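You operate a simulated robot arm through the tools that you are given. There is no shell and no other tool. Be economical: measure what you need, move in short steps, check, and stop when the job is done.

Carry out the task below with a simulated two-armed robot. There is one attempt and no reset: what you move stays moved.

TASK
Pass the red brush to your other hand and lay it in the top drawer.
Fine: bring the red nut out of that drawer into the steel dish; shut the drawer; the other nuts stay.

The check looks at the end state, three seconds after you hand in, the way a careful person would. Anything else that was tipped, shoved, dropped, spilled or broken makes it a failure.

THE ROBOT
Two 7-joint arms with two-finger parallel grippers on one trunk, on a base that drives. Base frame: it is fixed to the floor where the robot stands at the start and does not move with it; the origin is under the middle of the robot, x ahead of it, y to its left, z up; the surface under the hand at the start is at about z = 850. Readings come in mm, rad, newtons and seconds.
The left shoulder is at the start at [70, 134, 1101], the right one opposite. With the tool pointing down near the work surface each hand reaches from about 200 to 640 mm from the robot's upright axis, wherever it stands, measured 20 degrees to its own side. Places, roughly: steel dish [600, -100, 900]; top drawer of the grey cabinet [700, -200, 700]; top drawer of the grey cabinet inside [700, -200, 700]. Payload 1.57 kg a hand.
The tool frame of a hand sits at the grasp point between the pads (the TCP): z along the fingers, y along the line on which they close. The tips reach 30 mm beyond it. Largest opening 80 mm; finger width 17, thickness 12; the body of the gripper, 40 by 82 mm, starts 80 mm behind the TCP.
Orientation is told as [roll, pitch, yaw] about the base's x, y, z axes, in that order, counted from this pose: with the fingers straight down and closing along the base's y, the tool's x points along the base's -x, its y along +y and its z along -z.

THE INTERFACE
- The arms move only by the tool play_rows. It takes "left_deltas", "right_deltas" or both (then of equal length, played together; a hand with none holds still); each is a list of rows, each a list of 7 numbers: the shift along the tool's x, y, z in m, then the turn, a rotation vector about the tool's x, y, z in rad, then the gripper command, from -1 (shut) to 1 (fully open), values between in proportion. In form: [[x, y, z, rx, ry, rz, claw], ...]. A call has 1 to 8 rows; each row shifts and turns the commanded pose from where the row before left it, along the tool's axes as they then stand. A row lasts 0.2 s, in which the tool goes at most 50 mm and 0.15 rad; a call with a longer step from one row to the next is refused whole, and so is a gripper value outside its range. Where a pose cannot be reached the arm comes as near as it can. A force on the tool above 40 N (or 10 N above the force at the start of the call, whichever is more), or a blocked arm, ends the call early, and 0.2 s more pass. The fingers move at their own pace (about 153 mm/s each) and stop on an object; they squeeze with about 24 N. The grip force told is the motor's: it shows also when the fingers shut on nothing. Time passes only in rows, and 0.2 s behind the last, so rows that do not move let the fingers close. It gives the time, the measured TCP pose, the force on the tool (base axes), the opening and the grip force at its end, in the units of the frame above (readings bear some noise), with the torque about the TCP (base axes, N m) and any sound that the robot's microphone picked up.
- Cameras (640 x 400 px; columns grow to the right, rows downward): "scene" is now at [127.8, -1.1, 1306.1]; the picture's right is [0.00, -1.00, 0.00], its down [-0.78, -0.00, -0.62] and it looks along [0.62, 0.00, -0.78] (base axes); focal length 214 px, centre (320, 200). "left" rides on the left gripper at [72, 7, -122] in its tool frame; the picture's right is [-0.09, 1.00, 0.00], its down [-0.84, -0.08, -0.54] and it looks along [-0.54, -0.05, 0.84] (tool axes); focal length 238 px, centre (320, 200). "right" rides on the right gripper at [72, -7, -122] in its tool frame; the picture's right is [0.09, 1.00, 0.00], its down [-0.84, 0.08, -0.54] and it looks along [-0.54, 0.05, 0.84] (tool axes); focal length 238 px, centre (320, 200). There is no depth. A picture from a camera that has moved, and an enlarged one, comes with that camera's place and axes in the base frame and with its lens.
- grab_frame(camera): a new picture of that camera. The clock stands still meanwhile.
- raise_lower(by): slides the trunk up (or, below 0, down) by that many mm; the arms and the scene camera ride with it, the base frame stays. It gives what a move gives, with no picture.
- base_move(legs): drives the robot by 1 to 6 legs, each [ahead, left, turn to the left] in mm, mm and rad, along the robot's own axes; the way and the turn of a leg run together, so that a leg with both is an arc; at most 1500 mm and 3.142 rad a leg. The arms and the cameras ride along, it lands a little off, and it stops where it bumps. It gives what a move gives.
- aim_head(pan, tilt): turns the head with the scene camera to pan (to the left, within 1.501 rad either way) and tilt (down, from -0.506 to 1.204), counted from straight ahead of the robot. It gives what a move gives.
- close_up(camera, box): a new picture of the part [left, top, right, bottom] of that camera's present view, enlarged. The clock stands still meanwhile.
- hand_in(): hands the job in; it is judged then, once.

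Work in short steps. Places have to be worked out from the pictures, the camera data and where the tool is seen: move nearer, look again, correct. Check each grasp and each placing, and mend what went wrong. You have 120 turns and 92 pictures in all, those below and enlarged ones among them. Open the grippers and draw the arms clear of the work before you hand the job in, unless the task says otherwise.

The tools are called after "Request:" as name(argument=value, ...) on one line, values as JSON. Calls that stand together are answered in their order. play_rows: Moves the arms, as the interface text tells. Its arguments: {"type":"object","properties":{"left_deltas":{"type":"array","items":{"type":"array","items":{"type":"number"}}},"right_deltas":{"type":"array","items":{"type":"array","items":{"type":"number"}}}},"required":[]} The other tools are called the same way: raise_lower (by) slides the trunk up or down; base_move (legs) drives the base; aim_head (pan, tilt) turns the head that bears the scene camera; grab_frame (camera) takes a picture; close_up (camera, box) takes an enlarged picture of a part of a camera's view; hand_in () hands the job in.

At the start:

```text
time: 0.0
left_eef_pos: [412.1, 165.4, 1127.4]
left_orientation: [0.0, -0.002, 0.001]
left_wrist_force: [-0.2, 0.2, -1.0]
left_wrist_torque: [0.0, -0.03, -0.02]
left_gripper_width: 80.1
left_grip_force: 0.1
right_eef_pos: [419.6, -163.8, 1074.4]
right_orientation: [0.0, 0.0, 0.0]
right_wrist_force: [-0.6, 0.7, 1.5]
right_wrist_torque: [-0.01, -0.02, 0.0]
right_gripper_width: 79.9
right_grip_force: 0.1
trunk travel left (down, up): [-675.0, 265.0]
robot x, y, heading: [-2.0, 4.3, -0.0]
head pan, tilt: [0.0, 0.902]
```

scene: 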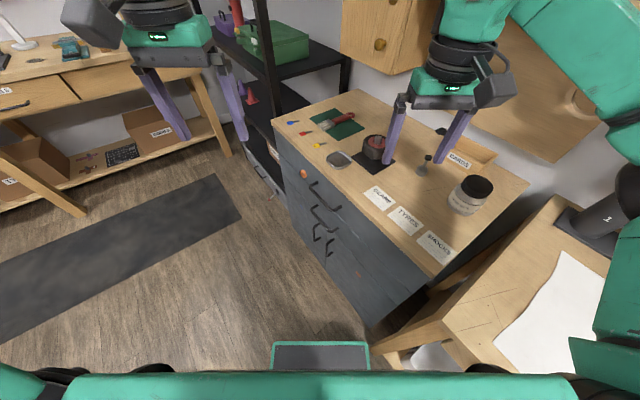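
right: 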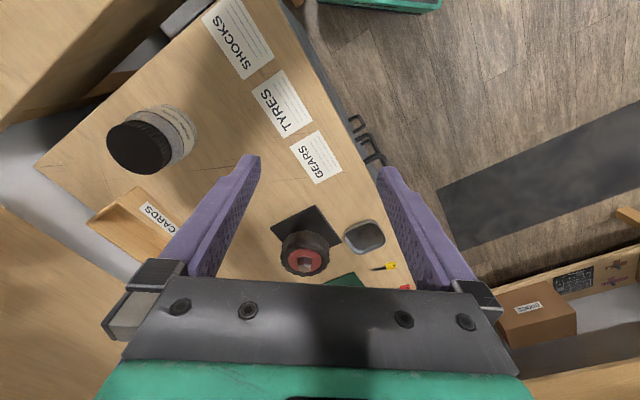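
left: 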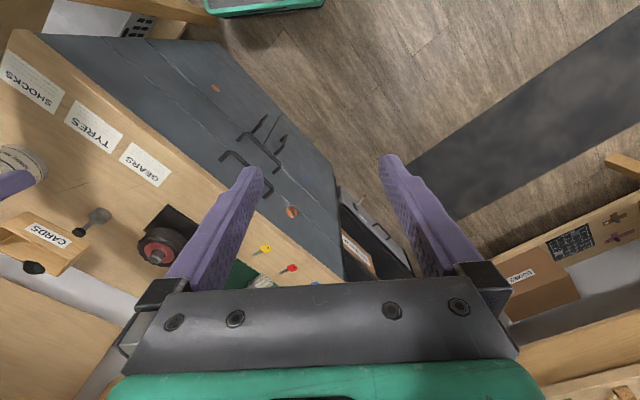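

The cabinet stands ahead, turned, with a brush on a green mat and a steel dish near the front edge. I enlarge the cabinet area.

Request:
close_up(camera="scene", box=[260, 80, 420, 180])

Request:
close_up(camera="scene", box=[260, 150, 460, 340])

```text
4.00 times, centred on (340, 130) of scene
camera zoom: at [127.8, -1.1, 1306.1], right [0.0, -1.0, 0.0], down [-0.78, 0.0, -0.62], along [0.62, 0.0, -0.78], focal length 858 px, centre (240, 480)
```

zoom: 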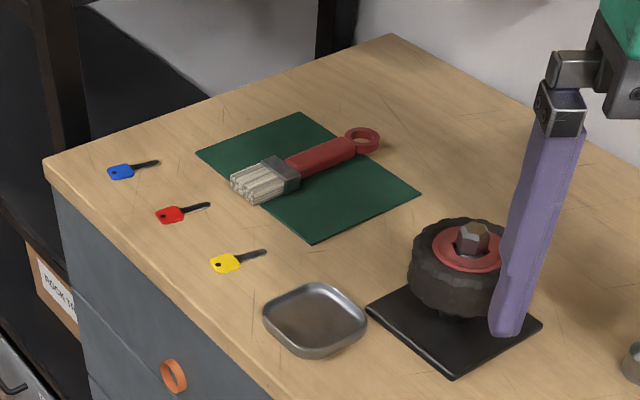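

```text
2.11 times, centred on (360, 245) of scene
camera zoom: at [127.8, -1.1, 1306.1], right [0.0, -1.0, 0.0], down [-0.78, 0.0, -0.62], along [0.62, 0.0, -0.78], focal length 452 px, centre (236, 105)
```

zoom: 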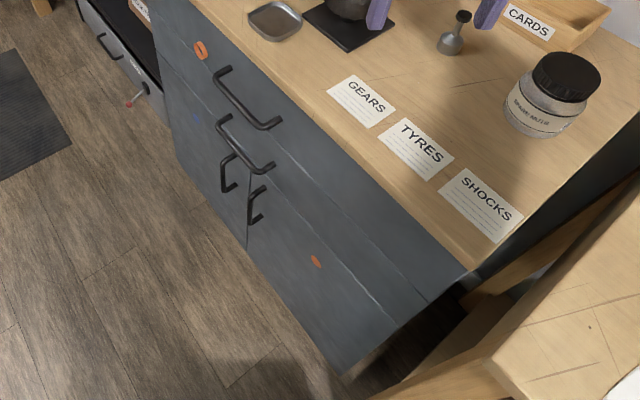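

The cabinet's front looks to my left-back: its front top edge runs from about (276,-231) to (870,185), and the brush lies along the depth direction near the far-left end. I drive round to stand squarely in front of the drawers, keeping some distance at first.

Request:
base_move(legs=[[0, 500, 0], [0, 0, -0.959], [163, 233, 0]])

Request:
grab_frame(camera="scene")

Request:
grab_frame(camera="left")

```text
time: 7.0
left_eef_pos: [653.1, 269.2, 1129.0]
left_orientation: [0.001, -0.001, -0.953]
left_wrist_force: [-1.0, -0.2, 0.2]
left_wrist_torque: [0.03, -0.04, -0.02]
left_gripper_width: 79.9
left_grip_force: 0.1
right_eef_pos: [388.7, 74.4, 1074.8]
right_orientation: [-0.001, -0.002, -0.955]
right_wrist_force: [0.7, -0.1, -0.3]
right_wrist_torque: [-0.03, -0.01, 0.03]
right_gripper_width: 80.0
right_grip_force: 0.0
trunk travel left (down, up): [-675.0, 265.0]
robot x, y, heading: [281.8, 510.4, -0.952]
head pan, tilt: [0.0, 0.902]
```

```text
86 pictures are left
camera scene: at [354.1, 405.7, 1306.2], right [-0.81, -0.58, 0.0], down [-0.45, 0.64, -0.62], along [0.36, -0.51, -0.78], focal length 214 px, centre (320, 200)
```

scene: 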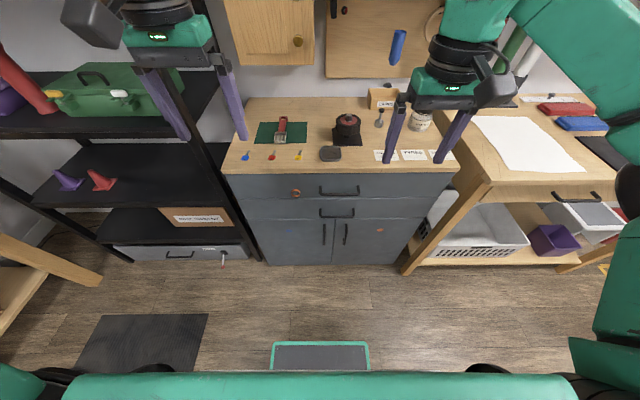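

```text
85 pictures are left
camera left: at [615.9, 331.2, 1251.6], right [0.87, 0.5, 0.0], down [0.42, -0.73, 0.54], along [0.27, -0.47, -0.84], focal length 238 px, centre (320, 200)
```

left: 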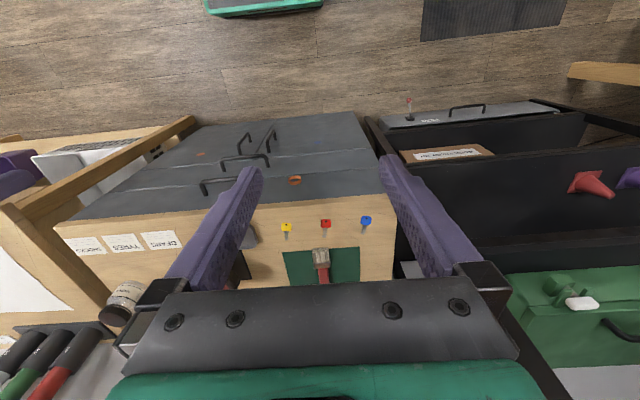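

I now face the cabinet squarely. I look closer at the drawer face and the orange fitting, which may be a lock, and at the top.

Request:
close_up(camera="scene", box=[230, 140, 390, 240])

Request:
close_up(camera="scene", box=[225, 80, 385, 180])

```text
4.00 times, centred on (310, 190) of scene
camera zoom: at [354.1, 405.7, 1306.2], right [-0.81, -0.58, 0.0], down [-0.45, 0.64, -0.62], along [0.36, -0.51, -0.78], focal length 858 px, centre (360, 240)
```

zoom: 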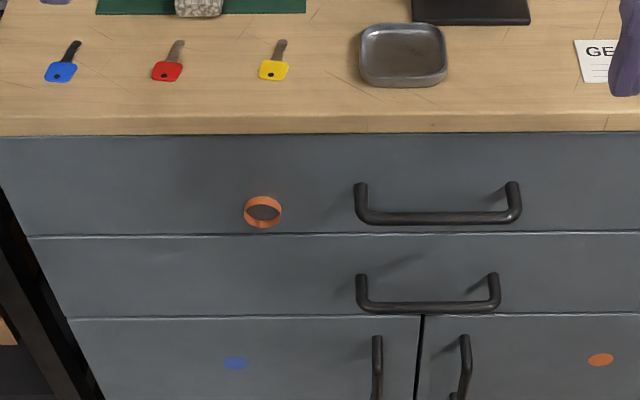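

```text
4.00 times, centred on (305, 130) of scene
camera zoom: at [354.1, 405.7, 1306.2], right [-0.81, -0.58, 0.0], down [-0.45, 0.64, -0.62], along [0.36, -0.51, -0.78], focal length 858 px, centre (380, 480)
```

zoom: 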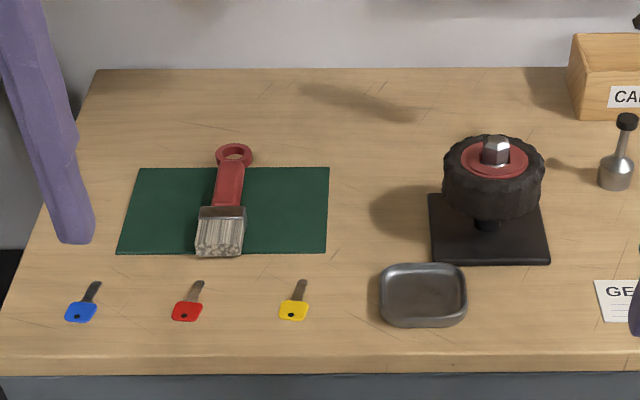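

There is an orange ring at the top drawer's left, so it may be locked; I test the handle before anything else. I judge the table top at z≈861, 583 mm ahead of me, and the handle bar at about 545 ahead, 59 right, z≈811. First I yaw the right hand by 90°.

Request:
play_rows(right_deltas=[[0, 0, 0, 0, 0, -0.149, 1], [0, 0, 0, 0, 0, -0.149, 1], [0, 0, 0, 0, 0, -0.149, 1], [0, 0, 0, 0, 0, -0.149, 1], [0, 0, 0, 0, 0, -0.149, 1], [0, 0, 0, 0, 0, -0.149, 1], [0, 0, 0, 0, 0, -0.149, 1], [0, 0, 0, 0, 0, -0.149, 0.3]])

Request:
play_rows(right_deltas=[[0, 0, 0, 0, 0, -0.126, 0], [0, 0, 0, 0, 0, -0.126, 0], [0, 0, 0, 0, 0, -0.126, 0], [-0.036, -0.035, 0.025, 0, 0, 0, 0], [-0.036, -0.035, 0.025, 0, 0, 0, 0], [-0.035, -0.034, 0.025, 0, 0, 0, 0], [0, 0, 0, 0, 0, 0, 0]])

Request:
grab_frame(camera="right")

Request:
grab_frame(camera="scene")

```text
time: 8.8
left_eef_pos: [654.7, 269.9, 1128.2]
left_orientation: [-0.001, 0.0, -0.955]
left_wrist_force: [0.2, 0.0, -1.3]
left_wrist_torque: [0.0, -0.02, -0.02]
left_gripper_width: 79.7
left_grip_force: 0.1
right_eef_pos: [394.8, 208.6, 1050.4]
right_orientation: [-0.002, 0.001, 0.239]
right_wrist_force: [-0.8, 0.0, -0.5]
right_wrist_torque: [-0.01, 0.0, 0.04]
right_gripper_width: 52.1
right_grip_force: 0.0
right hand out of reach, approached as far as the arm can: row 5, 6, 7, 8
trunk travel left (down, up): [-675.0, 265.0]
robot x, y, heading: [278.8, 508.2, -0.957]
head pan, tilt: [0.0, 0.902]
```

```text
refused: row 4 steps farther than a row can; nothing moved
```

```text
82 pictures are left
camera right: at [327.5, 186.3, 1173.8], right [-0.32, 0.95, 0.0], down [0.8, 0.27, 0.54], along [0.51, 0.17, -0.84], focal length 238 px, centre (320, 200)
```

right: 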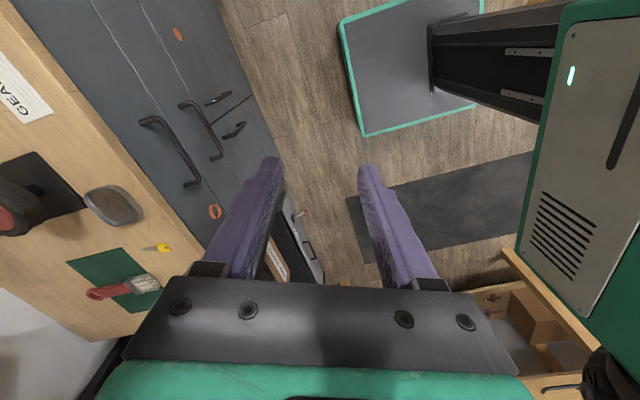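

```text
81 pictures are left
camera scene: at [355.8, 406.7, 1306.2], right [-0.81, -0.58, 0.0], down [-0.46, 0.64, -0.62], along [0.36, -0.51, -0.78], focal length 214 px, centre (320, 200)
```

scene: 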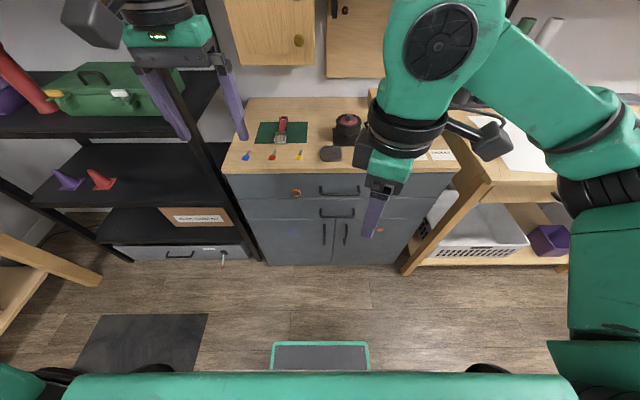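

Turning counter-clockwise runs out of joint range; I turn the right hand the other way.

Request:
play_rows(right_deltas=[[0, 0, 0, 0, 0, 0.149, 0], [0, 0, 0, 0, 0, 0.149, 0], [0, 0, 0, 0, 0, 0.149, 0], [0, 0, 0, 0, 0, 0.149, 0], [0, 0, 0, 0, 0, 0.149, 0], [0, 0, 0, 0, 0, 0.149, 0], [0, 0, 0, 0, 0, 0.149, 0], [0, 0, 0, 0, 0, 0.149, 0]])

Request:
play_rows(right_deltas=[[0, 0, 0, 0, 0, 0.149, 0], [0, 0, 0, 0, 0, 0.149, 0], [0, 0, 0, 0, 0, 0.149, 0], [0, 0, 0, 0, 0, 0.149, 0], [0, 0, 0, 0, 0, 0.149, 0], [0, 0, 0, 0, 0, 0.149, 0], [0, 0, 0, 0, 0, 0.149, 0], [0, 0, 0, 0, 0, 0.149, 0]])

```text
time: 10.6
left_eef_pos: [653.0, 268.9, 1127.3]
left_orientation: [0.001, -0.001, -0.954]
left_wrist_force: [0.0, -0.4, 0.0]
left_wrist_torque: [-0.01, 0.03, 0.01]
left_gripper_width: 80.0
left_grip_force: 0.0
right_eef_pos: [395.4, 208.2, 1052.0]
right_orientation: [-0.001, 0.0, -0.956]
right_wrist_force: [-0.8, 0.1, 0.3]
right_wrist_torque: [0.02, -0.02, -0.01]
right_gripper_width: 40.0
right_grip_force: 0.0
trunk travel left (down, up): [-675.0, 265.0]
robot x, y, heading: [283.4, 512.8, -0.947]
head pan, tilt: [0.0, 0.902]
```

```text
time: 12.4
left_eef_pos: [652.5, 270.5, 1127.8]
left_orientation: [-0.001, 0.0, -0.952]
left_wrist_force: [0.2, -0.2, -0.4]
left_wrist_torque: [0.0, 0.01, 0.04]
left_gripper_width: 79.8
left_grip_force: 0.0
right_eef_pos: [396.3, 208.8, 1051.8]
right_orientation: [0.0, 0.0, -2.151]
right_wrist_force: [0.4, -0.7, -0.6]
right_wrist_torque: [-0.01, -0.02, 0.0]
right_gripper_width: 39.8
right_grip_force: 0.1
trunk travel left (down, up): [-675.0, 265.0]
robot x, y, heading: [281.3, 509.7, -0.955]
head pan, tilt: [0.0, 0.902]
```

Clockwise works without trouble. I finish the turn and move to just short of above the handle.

Request:
play_rows(right_deltas=[[0, 0, 0, 0, 0, 0.125, 0], [0, 0, 0, 0, 0, 0.125, 0], [0, 0, 0, 0, 0, 0.125, 0], [0.005, 0.045, 0.015, 0, 0, 0, 0], [0.005, 0.045, 0.015, 0, 0, 0, 0], [0.005, 0.045, 0.015, 0, 0, 0, 0], [0.005, 0.045, 0.015, 0, 0, 0, 0], [0, 0, 0, 0, 0, 0, 0]])

Request:
grab_frame(camera="right")

Request:
grab_frame(camera="scene")

```text
time: 14.2
left_eef_pos: [652.6, 269.6, 1129.0]
left_orientation: [0.0, 0.0, -0.953]
left_wrist_force: [-0.7, -0.3, -0.4]
left_wrist_torque: [-0.02, 0.01, -0.01]
left_gripper_width: 79.9
left_grip_force: 0.0
right_eef_pos: [517.7, 74.6, 992.1]
right_orientation: [-0.002, -0.002, -2.521]
right_wrist_force: [-0.1, 0.6, 0.2]
right_wrist_torque: [0.01, 0.0, 0.02]
right_gripper_width: 40.0
right_grip_force: 0.1
trunk travel left (down, up): [-675.0, 265.0]
robot x, y, heading: [280.9, 507.8, -0.949]
head pan, tilt: [0.0, 0.902]
```

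```text
80 pictures are left
camera right: at [571.3, 120.8, 1113.0], right [0.65, -0.76, 0.0], down [-0.64, -0.55, 0.54], along [-0.41, -0.36, -0.84], focal length 238 px, centre (320, 200)
```

right: 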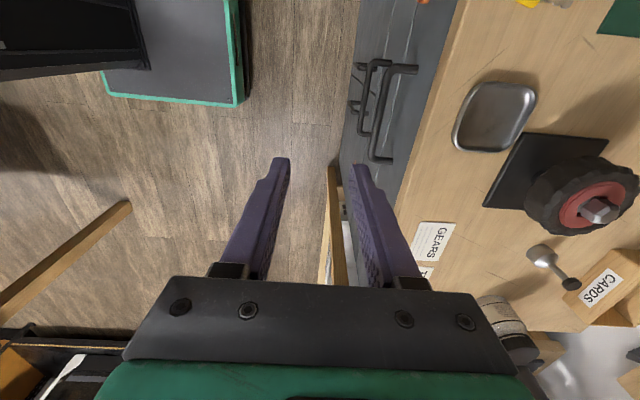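

```text
79 pictures are left
camera scene: at [354.3, 406.1, 1306.2], right [-0.81, -0.58, 0.0], down [-0.45, 0.64, -0.62], along [0.36, -0.51, -0.78], focal length 214 px, centre (320, 200)
```

scene: 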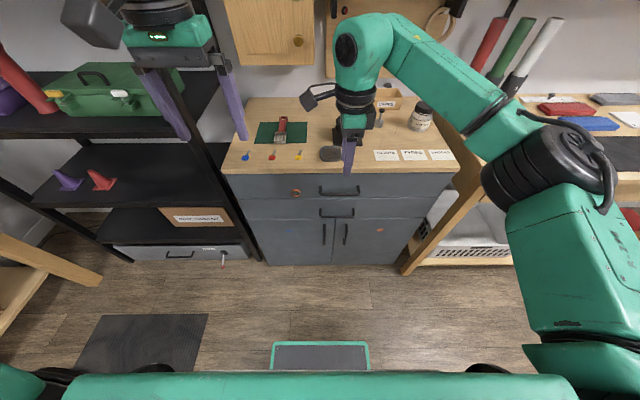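

By triangulation from both views the handle bar is about 577 mm ahead of me, 52 right, z≈775, standing ~29 mm off the face. I tilt the right hand to point forward (fingers above and below the bar), then lower in front of it.

Request:
play_rows(right_deltas=[[0, 0, 0, -0.149, 0, 0, 0], [0, 0, 0, -0.149, 0, 0, 0], [0, 0, 0, -0.149, 0, 0, 0], [0, 0, 0, -0.149, 0, 0, 0], [0, 0, 0, -0.149, 0, 0, 0], [0, 0, 0, -0.149, 0, 0, 0], [0, 0, 0, -0.149, 0, 0, 0], [0, 0, 0, -0.149, 0, 0, 0]])

Request:
play_rows(right_deltas=[[0, -0.045, 0.0175, 0, 0, 0, 0], [0, -0.045, 0.0175, 0, 0, 0, 0], [0, -0.045, 0.0175, 0, 0, 0, 0], [0, -0.045, 0.0175, 0, 0, 0, 0], [0, 0, 0, 0, 0, 0, 0]])

Request:
grab_frame(camera="right")

Request:
close_up(camera="scene", box=[230, 140, 390, 240])

```text
time: 16.0
left_eef_pos: [653.1, 268.9, 1129.1]
left_orientation: [0.0, 0.0, -0.954]
left_wrist_force: [1.1, 0.9, -0.4]
left_wrist_torque: [0.0, -0.01, 0.01]
left_gripper_width: 79.8
left_grip_force: 0.0
right_eef_pos: [516.6, 72.4, 990.6]
right_orientation: [1.194, -0.001, -2.522]
right_wrist_force: [-0.5, -0.9, 0.3]
right_wrist_torque: [0.0, -0.02, 0.01]
right_gripper_width: 40.1
right_grip_force: 0.0
trunk travel left (down, up): [-675.0, 265.0]
robot x, y, heading: [284.6, 508.2, -0.951]
head pan, tilt: [0.0, 0.902]
```

```text
time: 17.2
left_eef_pos: [652.9, 267.4, 1127.9]
left_orientation: [0.001, 0.001, -0.952]
left_wrist_force: [-0.4, 0.5, 0.2]
left_wrist_torque: [0.05, -0.04, 0.05]
left_gripper_width: 80.0
left_grip_force: 0.0
right_eef_pos: [514.1, 75.2, 797.7]
right_orientation: [1.19, 0.001, -2.519]
right_wrist_force: [-0.1, -0.1, 0.2]
right_wrist_torque: [0.0, 0.02, 0.0]
right_gripper_width: 40.0
right_grip_force: 0.1
trunk travel left (down, up): [-675.0, 265.0]
robot x, y, heading: [280.0, 507.0, -0.954]
head pan, tilt: [0.0, 0.902]
```

```text
78 pictures are left
camera right: at [505.2, 211.1, 837.1], right [0.29, -0.25, 0.93], down [-0.96, -0.1, 0.27], along [0.03, -0.96, -0.26], focal length 238 px, centre (320, 200)
```

right: 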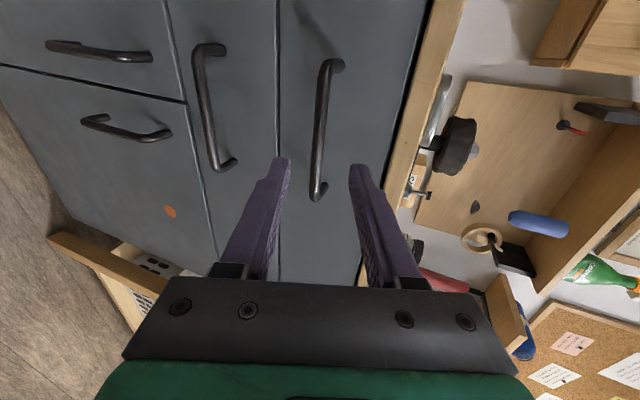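

```text
4.00 times, centred on (310, 190) of scene
camera zoom: at [354.5, 405.8, 1306.2], right [-0.81, -0.58, 0.0], down [-0.45, 0.64, -0.62], along [0.36, -0.51, -0.78], focal length 858 px, centre (360, 240)
```

zoom: 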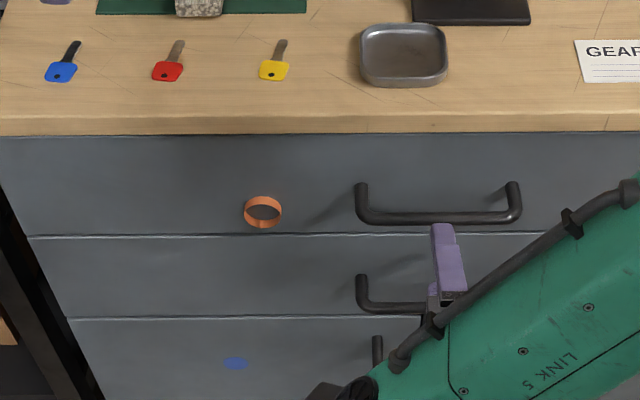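

The fingers straddle the bar well; I judge it about 90 mm beyond the TCP along the fingers. I advance 70 mm and look.

Request:
play_rows(right_deltas=[[0, 0.001, 0.025, 0, 0, 0, 0], [0, 0.001, 0.025, 0, 0, 0, 0], [0, 0.001, 0.02, 0, 0, 0, 0], [0, 0, 0, 0, 0, 0, 0]])

Request:
grab_frame(camera="right")

```text
time: 18.2
left_eef_pos: [654.3, 269.2, 1128.3]
left_orientation: [0.001, -0.001, -0.953]
left_wrist_force: [0.3, -0.5, 1.0]
left_wrist_torque: [-0.01, -0.04, 0.01]
left_gripper_width: 79.8
left_grip_force: 0.1
right_eef_pos: [554.0, 21.2, 774.9]
right_orientation: [1.191, 0.001, -2.521]
right_wrist_force: [-0.2, 0.0, -0.3]
right_wrist_torque: [0.0, 0.01, -0.03]
right_gripper_width: 39.9
right_grip_force: 0.1
trunk travel left (down, up): [-675.0, 265.0]
robot x, y, heading: [279.1, 509.1, -0.956]
head pan, tilt: [0.0, 0.902]
```

```text
76 pictures are left
camera right: at [544.7, 156.9, 813.5], right [0.29, -0.25, 0.92], down [-0.96, -0.1, 0.27], along [0.03, -0.96, -0.26], focal length 238 px, centre (320, 200)
```

right: 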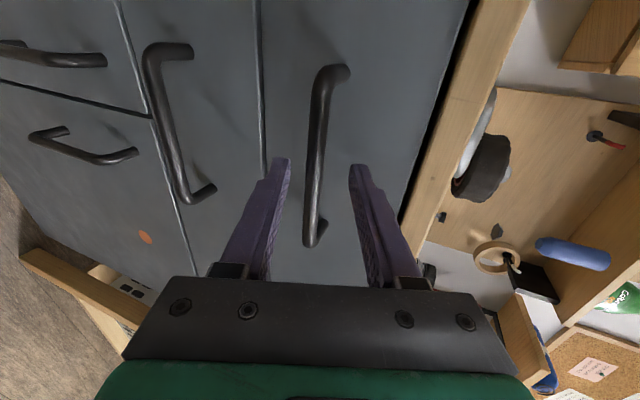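

The bar is now about 28 mm beyond the TCP, centred. I advance 18 mm more and close.

Request:
play_rows(right_deltas=[[0, -0.002, 0.018, 0, 0, 0, 0], [0, 0, 0, 0, 0, 0, -1], [0, 0, 0, 0, 0, 0, -1], [0, 0, 0, 0, 0, 0, -1]])

Request:
grab_frame(camera="right")

```text
time: 19.2
left_eef_pos: [653.2, 269.4, 1127.2]
left_orientation: [0.0, 0.0, -0.954]
left_wrist_force: [-0.2, -0.4, 0.2]
left_wrist_torque: [-0.02, -0.02, 0.01]
left_gripper_width: 80.1
left_grip_force: 0.2
right_eef_pos: [563.5, 7.6, 763.4]
right_orientation: [1.187, 0.001, -2.522]
right_wrist_force: [-4.4, 5.2, -10.6]
right_wrist_torque: [-0.16, 0.27, -0.09]
right_gripper_width: 11.8
right_grip_force: 28.8
trunk travel left (down, up): [-675.0, 265.0]
robot x, y, heading: [276.0, 509.8, -0.954]
head pan, tilt: [0.0, 0.902]
```

```text
75 pictures are left
camera right: at [554.2, 144.2, 804.1], right [0.29, -0.25, 0.92], down [-0.96, -0.1, 0.28], along [0.03, -0.96, -0.27], focal length 238 px, centre (320, 200)
```

right: 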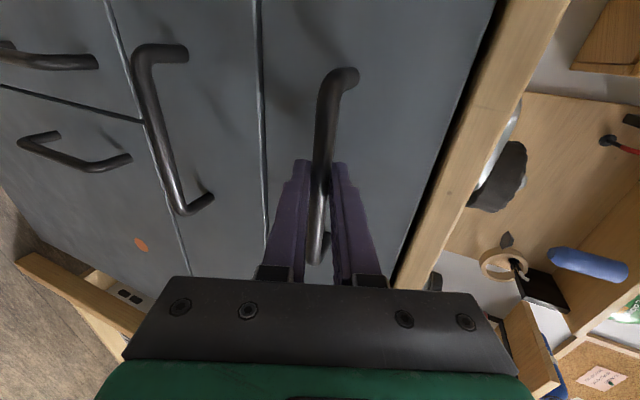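

Bar gripped (11.8 mm). I pull straight back 30 mm in small rows to test whether the drawer is locked.

Request:
play_rows(right_deltas=[[0, -0.0037, -0.0093, 0, 0, 0, -1], [0, -0.0037, -0.0093, 0, 0, 0, -1], [0, -0.0037, -0.0093, 0, 0, 0, -1], [0, 0, 0, 0, 0, 0, -1]])

Request:
close_up(camera="scene", box=[230, 140, 390, 240])

```text
time: 20.2
left_eef_pos: [656.2, 266.9, 1127.0]
left_orientation: [-0.001, 0.003, -0.953]
left_wrist_force: [0.4, -0.8, 0.2]
left_wrist_torque: [0.02, 0.0, -0.01]
left_gripper_width: 80.0
left_grip_force: 0.0
right_eef_pos: [546.5, 32.3, 764.8]
right_orientation: [1.187, 0.0, -2.52]
right_wrist_force: [2.1, 1.7, -17.5]
right_wrist_torque: [-0.08, 0.27, -0.04]
right_gripper_width: 11.9
right_grip_force: 29.2
trunk travel left (down, up): [-675.0, 265.0]
robot x, y, heading: [277.3, 506.3, -0.954]
head pan, tilt: [0.0, 0.902]
```

```text
4.00 times, centred on (310, 190) of scene
camera zoom: at [357.2, 403.3, 1305.7], right [-0.81, -0.58, 0.0], down [-0.46, 0.64, -0.62], along [0.36, -0.5, -0.79], focal length 858 px, centre (360, 240)
```

zoom: 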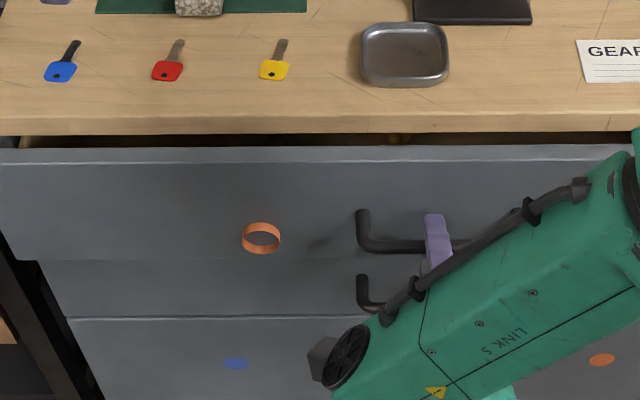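

The drawer is not locked. My base's front is only ~190 mm ahead of my axis, so I can open the drawer to about 150 mm and still drive close later; I pull it 125 mm further and look inside.

Request:
play_rows(right_deltas=[[0, -0.0083, -0.0186, 0, 0, 0, -1], [0, -0.0083, -0.0186, 0, 0, 0, -1], [0, -0.0074, -0.0186, 0, 0, 0, -1], [0, -0.0074, -0.0186, 0, 0, 0, -1], [0, -0.0074, -0.0186, 0, 0, 0, -1], [0, -0.0074, -0.0186, 0, 0, 0, -1], [0, 0, 0, 0, 0, 0, -1]])

Request:
grab_frame(camera="scene")

```text
time: 21.8
left_eef_pos: [652.8, 266.9, 1127.6]
left_orientation: [0.002, 0.002, -0.953]
left_wrist_force: [0.0, -0.6, 0.2]
left_wrist_torque: [-0.02, 0.02, -0.02]
left_gripper_width: 80.2
left_grip_force: 0.0
right_eef_pos: [474.7, 129.1, 764.7]
right_orientation: [1.191, 0.0, -2.522]
right_wrist_force: [-4.8, -1.4, -4.9]
right_wrist_torque: [-0.11, 0.27, 0.02]
right_gripper_width: 11.6
right_grip_force: 29.3
trunk travel left (down, up): [-675.0, 265.0]
robot x, y, heading: [280.9, 511.3, -0.952]
head pan, tilt: [0.0, 0.902]
```

```text
73 pictures are left
camera scene: at [354.8, 404.3, 1306.1], right [-0.81, -0.58, 0.0], down [-0.45, 0.64, -0.62], along [0.36, -0.5, -0.79], focal length 214 px, centre (320, 200)
```

scene: 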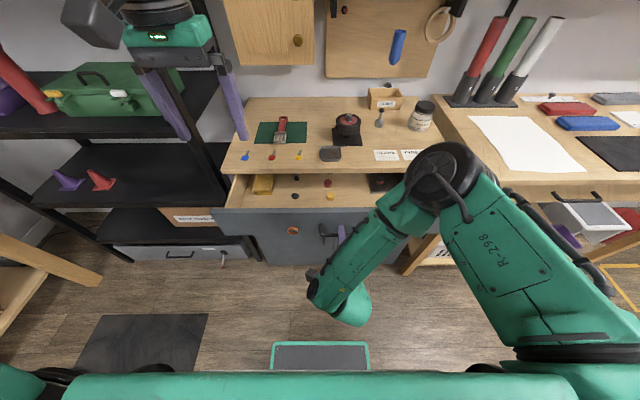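

Request:
close_up(camera="scene", box=[210, 150, 430, 260])

```text
2.91 times, centred on (320, 205) of scene
camera zoom: at [354.8, 404.3, 1306.1], right [-0.81, -0.58, 0.0], down [-0.45, 0.64, -0.62], along [0.36, -0.5, -0.79], focal length 624 px, centre (320, 186)
```

zoom: 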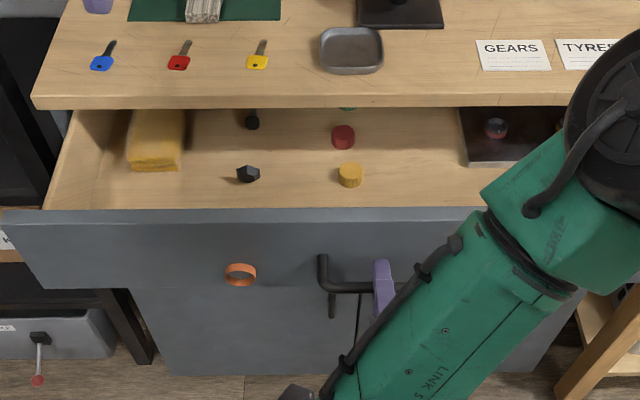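

The drawer holds nuts (red, yellow, black, green…) further back, so it needs opening wider later. For now I push it back to ~100 mm so I can drive close for the brush, then release the handle and retreat.

Request:
play_rows(right_deltas=[[0, 0.0074, 0.0186, 0, 0, 0, -1], [0, 0.0074, 0.0186, 0, 0, 0, -1], [0, 0.0037, 0.0093, 0, 0, 0, -1], [0, 0, 0, 0, 0, 0, 0], [0, 0, 0, 0, 0, 0, 0], [0, 0, -0.04, 0, 0, 0, 0], [0, 0, -0.04, 0, 0, 0, 0]])

Request:
play_rows(right_deltas=[[0, 0.04, -0.025, 0, 0, 0, 0], [0, 0.04, -0.025, 0, 0, 0, 0], [0, 0.04, -0.025, 0, 0, 0, 0], [0, 0.04, -0.016, 0, 0, 0, 0], [0, 0.04, -0.016, 0, 0, 0, 0], [0, 0.04, -0.016, 0, 0, 0, 0], [0, 0.04, -0.016, 0, 0, 0, 0]])

Request:
grab_frame(camera="scene")

```text
time: 23.4
left_eef_pos: [652.8, 269.5, 1128.4]
left_orientation: [0.0, 0.002, -0.953]
left_wrist_force: [0.7, -0.2, 0.1]
left_wrist_torque: [0.03, -0.03, 0.01]
left_gripper_width: 80.1
left_grip_force: 0.1
right_eef_pos: [461.7, 152.0, 796.1]
right_orientation: [1.193, 0.0, -2.522]
right_wrist_force: [0.2, -0.3, -0.4]
right_wrist_torque: [0.04, -0.03, 0.04]
right_gripper_width: 40.0
right_grip_force: 0.1
trunk travel left (down, up): [-675.0, 265.0]
robot x, y, heading: [277.9, 511.4, -0.947]
head pan, tilt: [0.0, 0.902]
```

```text
time: 25.0
left_eef_pos: [654.6, 269.6, 1128.1]
left_orientation: [0.0, -0.001, -0.953]
left_wrist_force: [0.2, -0.1, -0.3]
left_wrist_torque: [-0.05, 0.02, 0.02]
left_gripper_width: 80.1
left_grip_force: 0.1
right_eef_pos: [446.9, 172.7, 1107.2]
right_orientation: [1.19, 0.0, -2.52]
right_wrist_force: [-1.1, -0.2, -1.2]
right_wrist_torque: [-0.03, 0.01, -0.01]
right_gripper_width: 40.1
right_grip_force: 0.1
trunk travel left (down, up): [-675.0, 265.0]
robot x, y, heading: [280.9, 506.9, -0.956]
head pan, tilt: [0.0, 0.902]
```

```text
71 pictures are left
camera scene: at [355.4, 406.7, 1306.1], right [-0.81, -0.58, 0.0], down [-0.45, 0.64, -0.62], along [0.36, -0.51, -0.78], focal length 214 px, centre (320, 200)
```

scene: 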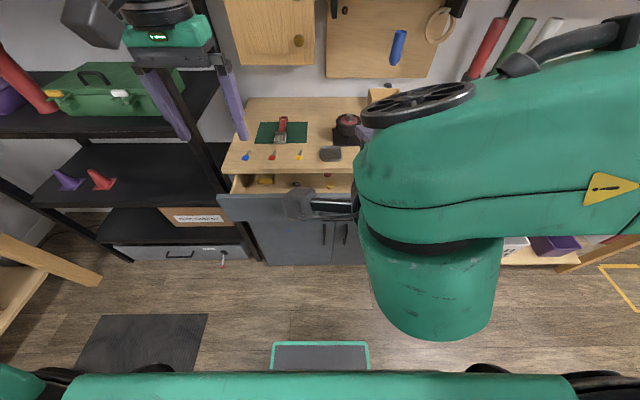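

Released cleanly. I now swing the right hand to the receiving orientation (pointing to my left, closing vertically).

Request:
play_rows(right_deltas=[[0, 0, 0, 0, 0.133, -0.053, 0], [0, 0, 0, 0, 0.133, -0.053, 0], [0, 0, 0, 0, 0.133, -0.053, 0], [0, 0, 0, 0, 0.133, -0.053, 0], [0, 0, 0, 0, 0.133, -0.053, 0], [0, 0, 0, 0, 0.133, -0.053, 0], [0, 0, 0, 0, 0.133, -0.053, 0], [0, 0, 0, 0, 0.133, -0.053, 0.5]])

Request:
play_rows(right_deltas=[[0, 0, 0, 0, 0.133, -0.053, 0.5], [0, 0, 0, 0, 0.133, -0.053, 0.5], [0, 0, 0, 0, 0.133, -0.053, 0.5], [0, 0, 0, -0.13, 0, 0, 0.5], [0, 0, 0, -0.13, 0, 0, 0.5], [0, 0, 0, -0.12, 0, 0, 0.5], [0, 0, 0, 0, 0, 0, 0.5]])

Request:
grab_frame(camera="scene")

```text
time: 26.8
left_eef_pos: [655.1, 267.8, 1127.1]
left_orientation: [0.002, -0.001, -0.952]
left_wrist_force: [0.5, 0.7, -0.2]
left_wrist_torque: [0.02, -0.01, -0.02]
left_gripper_width: 80.1
left_grip_force: 0.0
right_eef_pos: [449.7, 161.2, 1121.7]
right_orientation: [1.191, -0.002, -1.375]
right_wrist_force: [0.5, 1.0, -0.4]
right_wrist_torque: [0.02, 0.01, 0.02]
right_gripper_width: 60.0
right_grip_force: 0.1
right hand out of reach, approached as far as the arm can: row 2, 3
trunk travel left (down, up): [-675.0, 265.0]
robot x, y, heading: [279.5, 509.4, -0.95]
head pan, tilt: [0.0, 0.902]
```

```text
time: 28.4
left_eef_pos: [652.5, 268.3, 1128.3]
left_orientation: [-0.001, 0.0, -0.953]
left_wrist_force: [-0.4, 0.1, 0.3]
left_wrist_torque: [-0.02, 0.01, 0.01]
left_gripper_width: 79.9
left_grip_force: 0.0
right_eef_pos: [448.6, 163.5, 1122.5]
right_orientation: [1.573, -0.002, -0.946]
right_wrist_force: [-0.6, 0.9, 0.3]
right_wrist_torque: [0.0, 0.02, 0.04]
right_gripper_width: 60.0
right_grip_force: 0.0
trunk travel left (down, up): [-675.0, 265.0]
robot x, y, heading: [279.1, 509.2, -0.954]
head pan, tilt: [0.0, 0.902]
```

```text
70 pictures are left
camera scene: at [354.9, 405.8, 1306.2], right [-0.81, -0.58, 0.0], down [-0.45, 0.64, -0.62], along [0.36, -0.51, -0.78], focal length 214 px, centre (320, 200)
```

scene: 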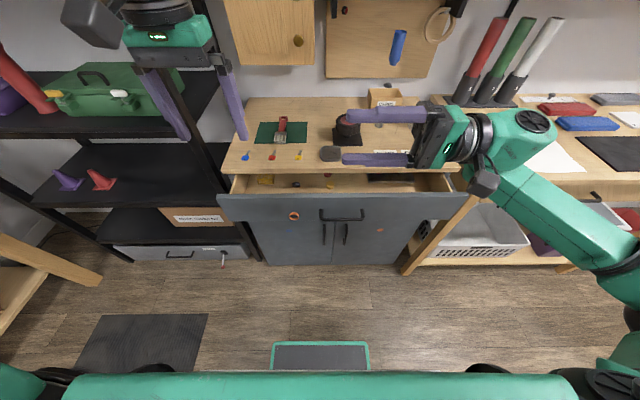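

Right hand is well posed. I draw it to the right out of the way and drive 220 mm forward toward the brush.

Request:
play_rows(right_deltas=[[0, 0, -0.04, 0, 0, 0, 0.5], [0, 0, -0.04, 0, 0, 0, 0.5], [0.02, 0, -0.03, 0, 0, 0, 0.5]])

Request:
base_move(legs=[[220, 0, 0]])

Request:
grab_frame(camera="scene")

Request:
grab_frame(camera="left")

```text
time: 29.2
left_eef_pos: [652.9, 269.5, 1128.1]
left_orientation: [-0.001, -0.001, -0.951]
left_wrist_force: [-0.5, -0.1, 0.1]
left_wrist_torque: [-0.01, 0.0, 0.0]
left_gripper_width: 79.8
left_grip_force: 0.1
right_eef_pos: [347.0, 115.3, 1122.5]
right_orientation: [1.571, 0.001, -0.945]
right_wrist_force: [-0.3, 0.0, 1.1]
right_wrist_torque: [-0.02, 0.03, -0.02]
right_gripper_width: 60.3
right_grip_force: 0.1
trunk travel left (down, up): [-675.0, 265.0]
robot x, y, heading: [278.4, 508.6, -0.951]
head pan, tilt: [0.0, 0.902]
```

```text
time: 30.9
left_eef_pos: [781.7, 90.0, 1128.1]
left_orientation: [0.0, 0.0, -0.956]
left_wrist_force: [-0.3, 0.0, -0.1]
left_wrist_torque: [-0.02, -0.01, -0.01]
left_gripper_width: 80.3
left_grip_force: 0.0
right_eef_pos: [474.2, -64.2, 1122.7]
right_orientation: [1.572, -0.001, -0.947]
right_wrist_force: [-0.6, 0.6, -0.3]
right_wrist_torque: [0.03, 0.0, -0.02]
right_gripper_width: 60.1
right_grip_force: 0.0
trunk travel left (down, up): [-675.0, 265.0]
robot x, y, heading: [407.8, 327.4, -0.954]
head pan, tilt: [0.0, 0.902]
```

```text
69 pictures are left
camera scene: at [481.9, 226.6, 1306.2], right [-0.82, -0.58, 0.0], down [-0.45, 0.64, -0.62], along [0.36, -0.51, -0.78], focal length 214 px, centre (320, 200)
```

scene: 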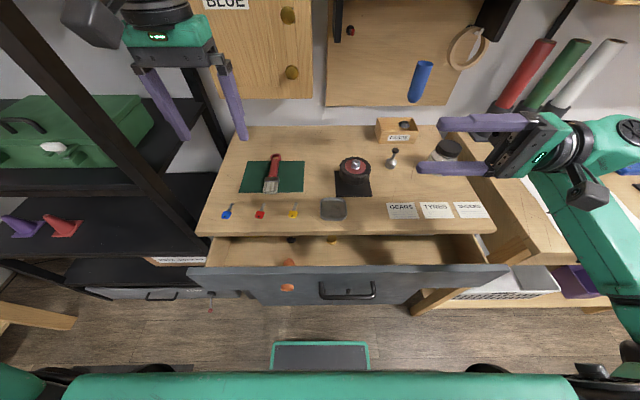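

```text
68 pictures are left
camera left: at [743.7, 151.8, 1251.6], right [0.87, 0.5, 0.0], down [0.42, -0.73, 0.54], along [0.27, -0.47, -0.84], focal length 238 px, centre (320, 200)
```

left: 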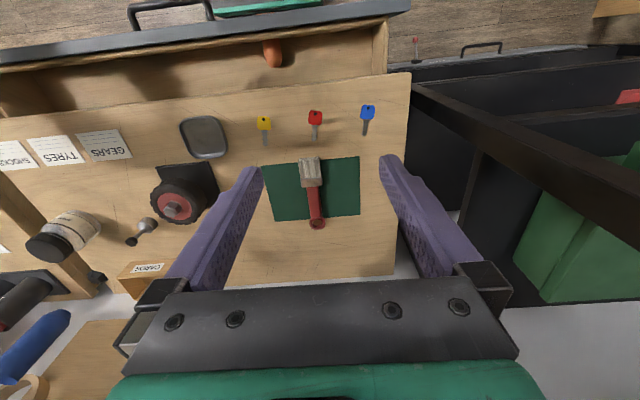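

The brush handle lies along my forward axis at about 595 ahead, 136 left (z≈868); the ferrule starts near 555. I tilt the left hand slightly forward to stay off the wall cupboard and go above the handle.

Request:
play_rows(left_deltas=[[0, 0, 0, 0, -0.125, 0, 0.4], [0, 0, 0, 0, -0.125, 0, 0.4], [-0.0228, -0.0045, 0.0347, 0, 0, 0, 0.4], [-0.0228, -0.0045, 0.0347, 0, 0, 0, 0.4], [-0.0228, -0.0045, 0.0347, 0, 0, 0, 0.4], [-0.0228, -0.0045, 0.0347, 0, 0, 0, 0.4], [-0.0228, -0.0045, 0.0347, 0, 0, 0, 0.4], [-0.0228, -0.0045, 0.0347, 0, 0, 0, 0.4]])

Request:
grab_frame(camera="left")

Request:
grab_frame(camera="scene")

```text
time: 32.7
left_eef_pos: [864.9, -55.9, 961.3]
left_orientation: [-0.002, -0.253, -0.955]
left_wrist_force: [0.0, -0.4, -0.9]
left_wrist_torque: [0.0, 0.06, 0.0]
left_gripper_width: 56.0
left_grip_force: 0.1
left hand out of reach, approached as far as the arm can: row 8
right_eef_pos: [475.7, -65.3, 1122.6]
right_orientation: [1.57, -0.001, -0.946]
right_wrist_force: [-0.2, 0.3, 0.6]
right_wrist_torque: [0.03, -0.01, 0.01]
right_gripper_width: 60.0
right_grip_force: 0.2
trunk travel left (down, up): [-675.0, 265.0]
robot x, y, heading: [410.6, 332.4, -0.952]
head pan, tilt: [0.0, 0.902]
```

```text
67 pictures are left
camera left: at [812.7, 29.0, 1062.1], right [0.86, 0.5, 0.02], down [0.33, -0.59, 0.73], along [0.38, -0.63, -0.68], focal length 238 px, centre (320, 200)
```

left: 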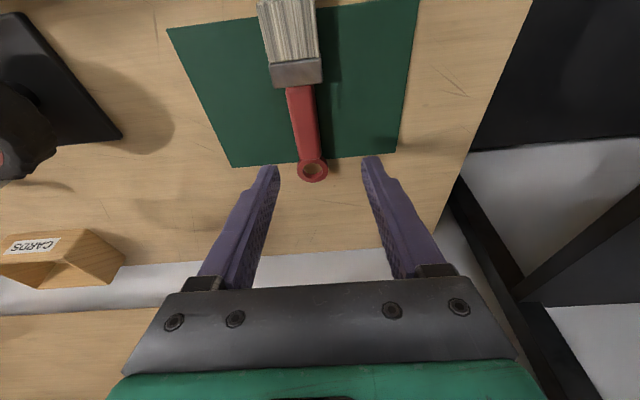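

```text
66 pictures are left
camera scene: at [483.0, 226.1, 1306.1], right [-0.82, -0.58, 0.0], down [-0.45, 0.64, -0.62], along [0.36, -0.51, -0.78], focal length 214 px, centre (320, 200)
```

scene: 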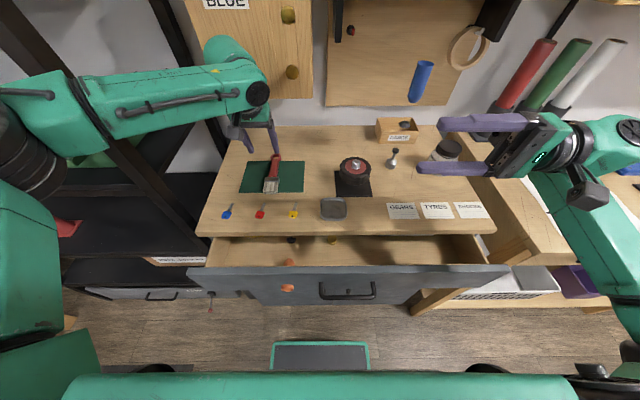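

The handle spans 554–625 ahead, at 135 left. I go down toward it, stopping ~15 mm above grasp height to check.

Request:
play_rows(left_deltas=[[0.006, -0.0065, 0.025, 0, 0, 0, 0.0], [0.006, -0.0065, 0.025, 0, 0, 0, 0.0], [0, 0, 0, 0, 0, 0, 0.0]])

Request:
grab_frame(camera="left")

```text
time: 33.5
left_eef_pos: [854.1, -49.1, 911.3]
left_orientation: [0.001, -0.25, -0.955]
left_wrist_force: [1.0, 0.2, 0.6]
left_wrist_torque: [-0.01, 0.01, 0.0]
left_gripper_width: 40.3
left_grip_force: 0.1
left hand out of reach, approached as far as the arm can: row 1, 2
right_eef_pos: [475.1, -65.4, 1122.9]
right_orientation: [1.571, 0.0, -0.949]
right_wrist_force: [0.3, -0.4, -0.3]
right_wrist_torque: [-0.01, -0.02, -0.01]
right_gripper_width: 60.0
right_grip_force: 0.0
trunk travel left (down, up): [-675.0, 265.0]
robot x, y, heading: [407.5, 331.3, -0.951]
head pan, tilt: [0.0, 0.902]
```

```text
65 pictures are left
camera left: at [801.0, 35.6, 1013.4], right [0.86, 0.5, 0.02], down [0.33, -0.6, 0.73], along [0.38, -0.63, -0.68], focal length 238 px, centre (320, 200)
```

left: 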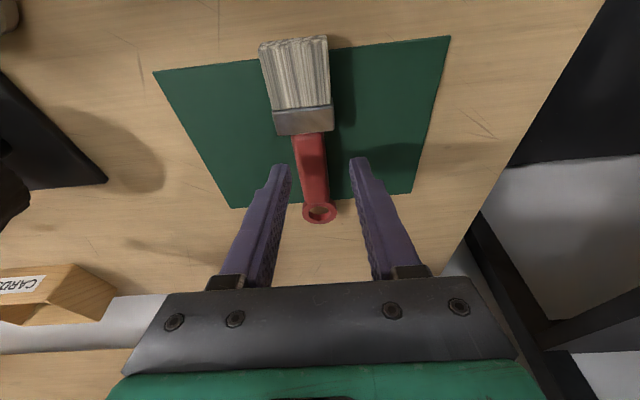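

The fingers straddle the handle but the arm is at its reach limit, so I lower the trunk 17 mm to do the last bit.

Request:
raise_lower(by=-17)

Request:
grab_frame(camera="left")

```text
time: 34.1
left_eef_pos: [854.5, -49.7, 895.0]
left_orientation: [0.001, -0.251, -0.955]
left_wrist_force: [-0.7, -0.1, 0.3]
left_wrist_torque: [-0.01, 0.04, 0.03]
left_gripper_width: 40.2
left_grip_force: 0.0
right_eef_pos: [474.2, -65.8, 1105.3]
right_orientation: [1.571, -0.001, -0.949]
right_wrist_force: [-0.8, 0.5, -0.1]
right_wrist_torque: [0.02, -0.02, -0.02]
right_gripper_width: 60.4
right_grip_force: 0.0
trunk travel left (down, up): [-658.0, 282.0]
robot x, y, heading: [405.9, 328.4, -0.954]
head pan, tilt: [0.0, 0.902]
```

```text
64 pictures are left
camera left: at [801.1, 35.5, 996.6], right [0.86, 0.5, 0.02], down [0.33, -0.6, 0.73], along [0.38, -0.63, -0.68], focal length 238 px, centre (320, 200)
```

left: 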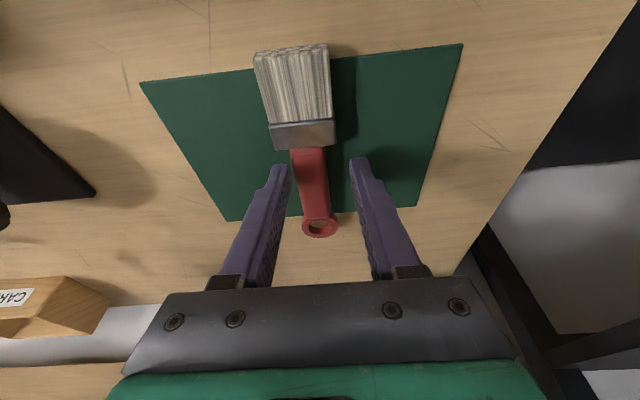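

Positioned on the handle near the ferrule. I drop 4 mm more and close the left gripper.

Request:
raise_lower(by=-4)

Request:
play_rows(left_deltas=[[0, 0, 0, 0, 0, 0, -1], [0, 0, 0, 0, 0, 0, -1], [0, 0, 0, 0, 0, 0, -1]])

Request:
grab_frame(camera="left")

```text
time: 34.6
left_eef_pos: [854.8, -50.0, 890.7]
left_orientation: [0.0, -0.25, -0.957]
left_wrist_force: [0.2, 0.5, -0.2]
left_wrist_torque: [0.0, 0.0, 0.01]
left_gripper_width: 40.0
left_grip_force: 0.0
right_eef_pos: [474.9, -65.4, 1101.6]
right_orientation: [1.57, 0.0, -0.948]
right_wrist_force: [0.5, 0.4, -1.1]
right_wrist_torque: [0.0, 0.0, 0.02]
right_gripper_width: 59.9
right_grip_force: 0.2
trunk travel left (down, up): [-654.0, 286.0]
robot x, y, heading: [406.4, 330.3, -0.954]
head pan, tilt: [0.0, 0.902]
```

```text
time: 35.4
left_eef_pos: [853.7, -49.1, 891.0]
left_orientation: [0.0, -0.251, -0.953]
left_wrist_force: [-0.4, 0.3, 0.6]
left_wrist_torque: [0.0, -0.03, 0.08]
left_gripper_width: 23.2
left_grip_force: 24.0
right_eef_pos: [473.4, -64.8, 1100.8]
right_orientation: [1.57, -0.001, -0.947]
right_wrist_force: [-0.2, 0.3, 0.0]
right_wrist_torque: [0.03, 0.0, -0.03]
right_gripper_width: 59.8
right_grip_force: 0.0
trunk travel left (down, up): [-654.0, 286.0]
robot x, y, heading: [410.6, 330.9, -0.958]
head pan, tilt: [0.0, 0.902]
```

```text
63 pictures are left
camera left: at [801.1, 35.7, 992.7], right [0.86, 0.5, 0.02], down [0.33, -0.6, 0.73], along [0.38, -0.63, -0.68], focal length 238 px, centre (320, 200)
```

left: 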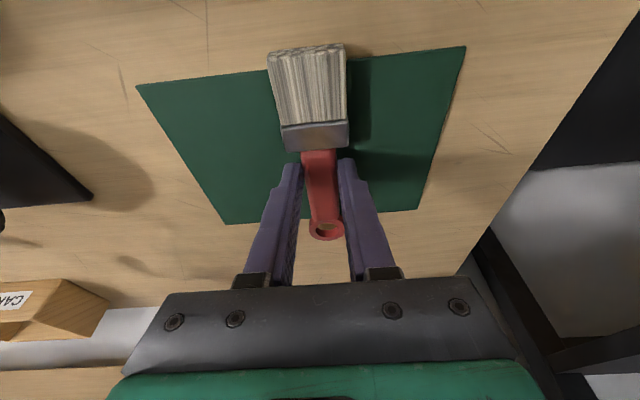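

Handle gripped (23 mm). I lift with the trunk, then draw the brush back toward me.

Request:
raise_lower(by=80)

Request:
play_rows(left_deltas=[[0.029, 0, -0.028, 0, 0, 0, -1], [0.029, 0, -0.028, 0, 0, 0, -1], [0.029, 0, -0.028, 0, 0, 0, -1], [0.029, 0, -0.028, 0, 0, 0, -1], [0.012, 0, 0, 0, 0.125, 0, -1], [0, 0, 0, 0, 0.125, 0, -1]])

Request:
grab_frame(camera="left")

Request:
grab_frame(camera="scene")

```text
time: 36.6
left_eef_pos: [854.3, -49.8, 969.6]
left_orientation: [0.001, -0.251, -0.955]
left_wrist_force: [0.1, 0.5, -0.9]
left_wrist_torque: [0.03, 0.02, -0.02]
left_gripper_width: 22.9
left_grip_force: 24.1
right_eef_pos: [473.9, -65.4, 1180.9]
right_orientation: [1.571, 0.0, -0.948]
right_wrist_force: [0.0, 0.4, 0.5]
right_wrist_torque: [0.0, 0.0, -0.03]
right_gripper_width: 59.9
right_grip_force: 0.1
trunk travel left (down, up): [-734.0, 206.0]
robot x, y, heading: [408.8, 329.9, -0.953]
head pan, tilt: [0.0, 0.902]
```

```text
time: 38.0
left_eef_pos: [765.8, 73.3, 1046.4]
left_orientation: [-0.001, 0.002, -0.954]
left_wrist_force: [1.2, 0.9, -0.2]
left_wrist_torque: [0.03, 0.01, -0.01]
left_gripper_width: 23.0
left_grip_force: 24.6
right_eef_pos: [474.8, -65.9, 1180.7]
right_orientation: [1.572, 0.001, -0.947]
right_wrist_force: [-0.4, 0.0, 0.6]
right_wrist_torque: [-0.03, -0.01, 0.03]
right_gripper_width: 60.1
right_grip_force: 0.1
trunk travel left (down, up): [-734.0, 206.0]
robot x, y, heading: [409.1, 330.7, -0.956]
head pan, tilt: [0.0, 0.902]
```

```text
62 pictures are left
camera left: at [729.8, 135.0, 1170.6], right [0.87, 0.5, 0.0], down [0.42, -0.73, 0.54], along [0.27, -0.47, -0.84], focal length 238 px, centre (320, 200)
```

left: 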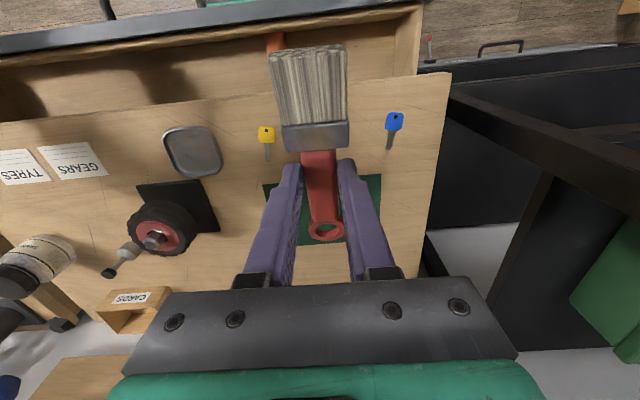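

```text
61 pictures are left
camera scene: at [483.0, 224.1, 1364.9], right [-0.82, -0.58, 0.0], down [-0.45, 0.64, -0.62], along [0.36, -0.5, -0.79], focal length 214 px, centre (320, 200)
```

scene: 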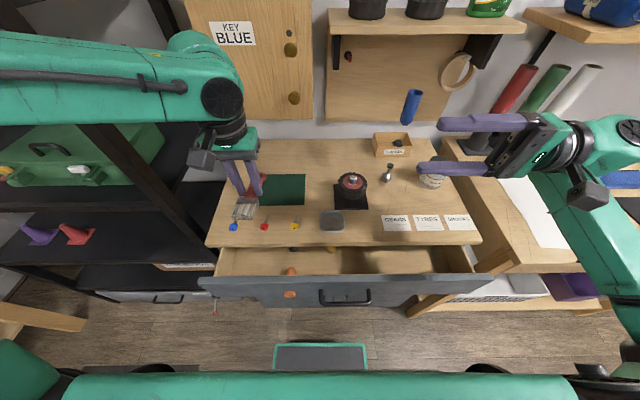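

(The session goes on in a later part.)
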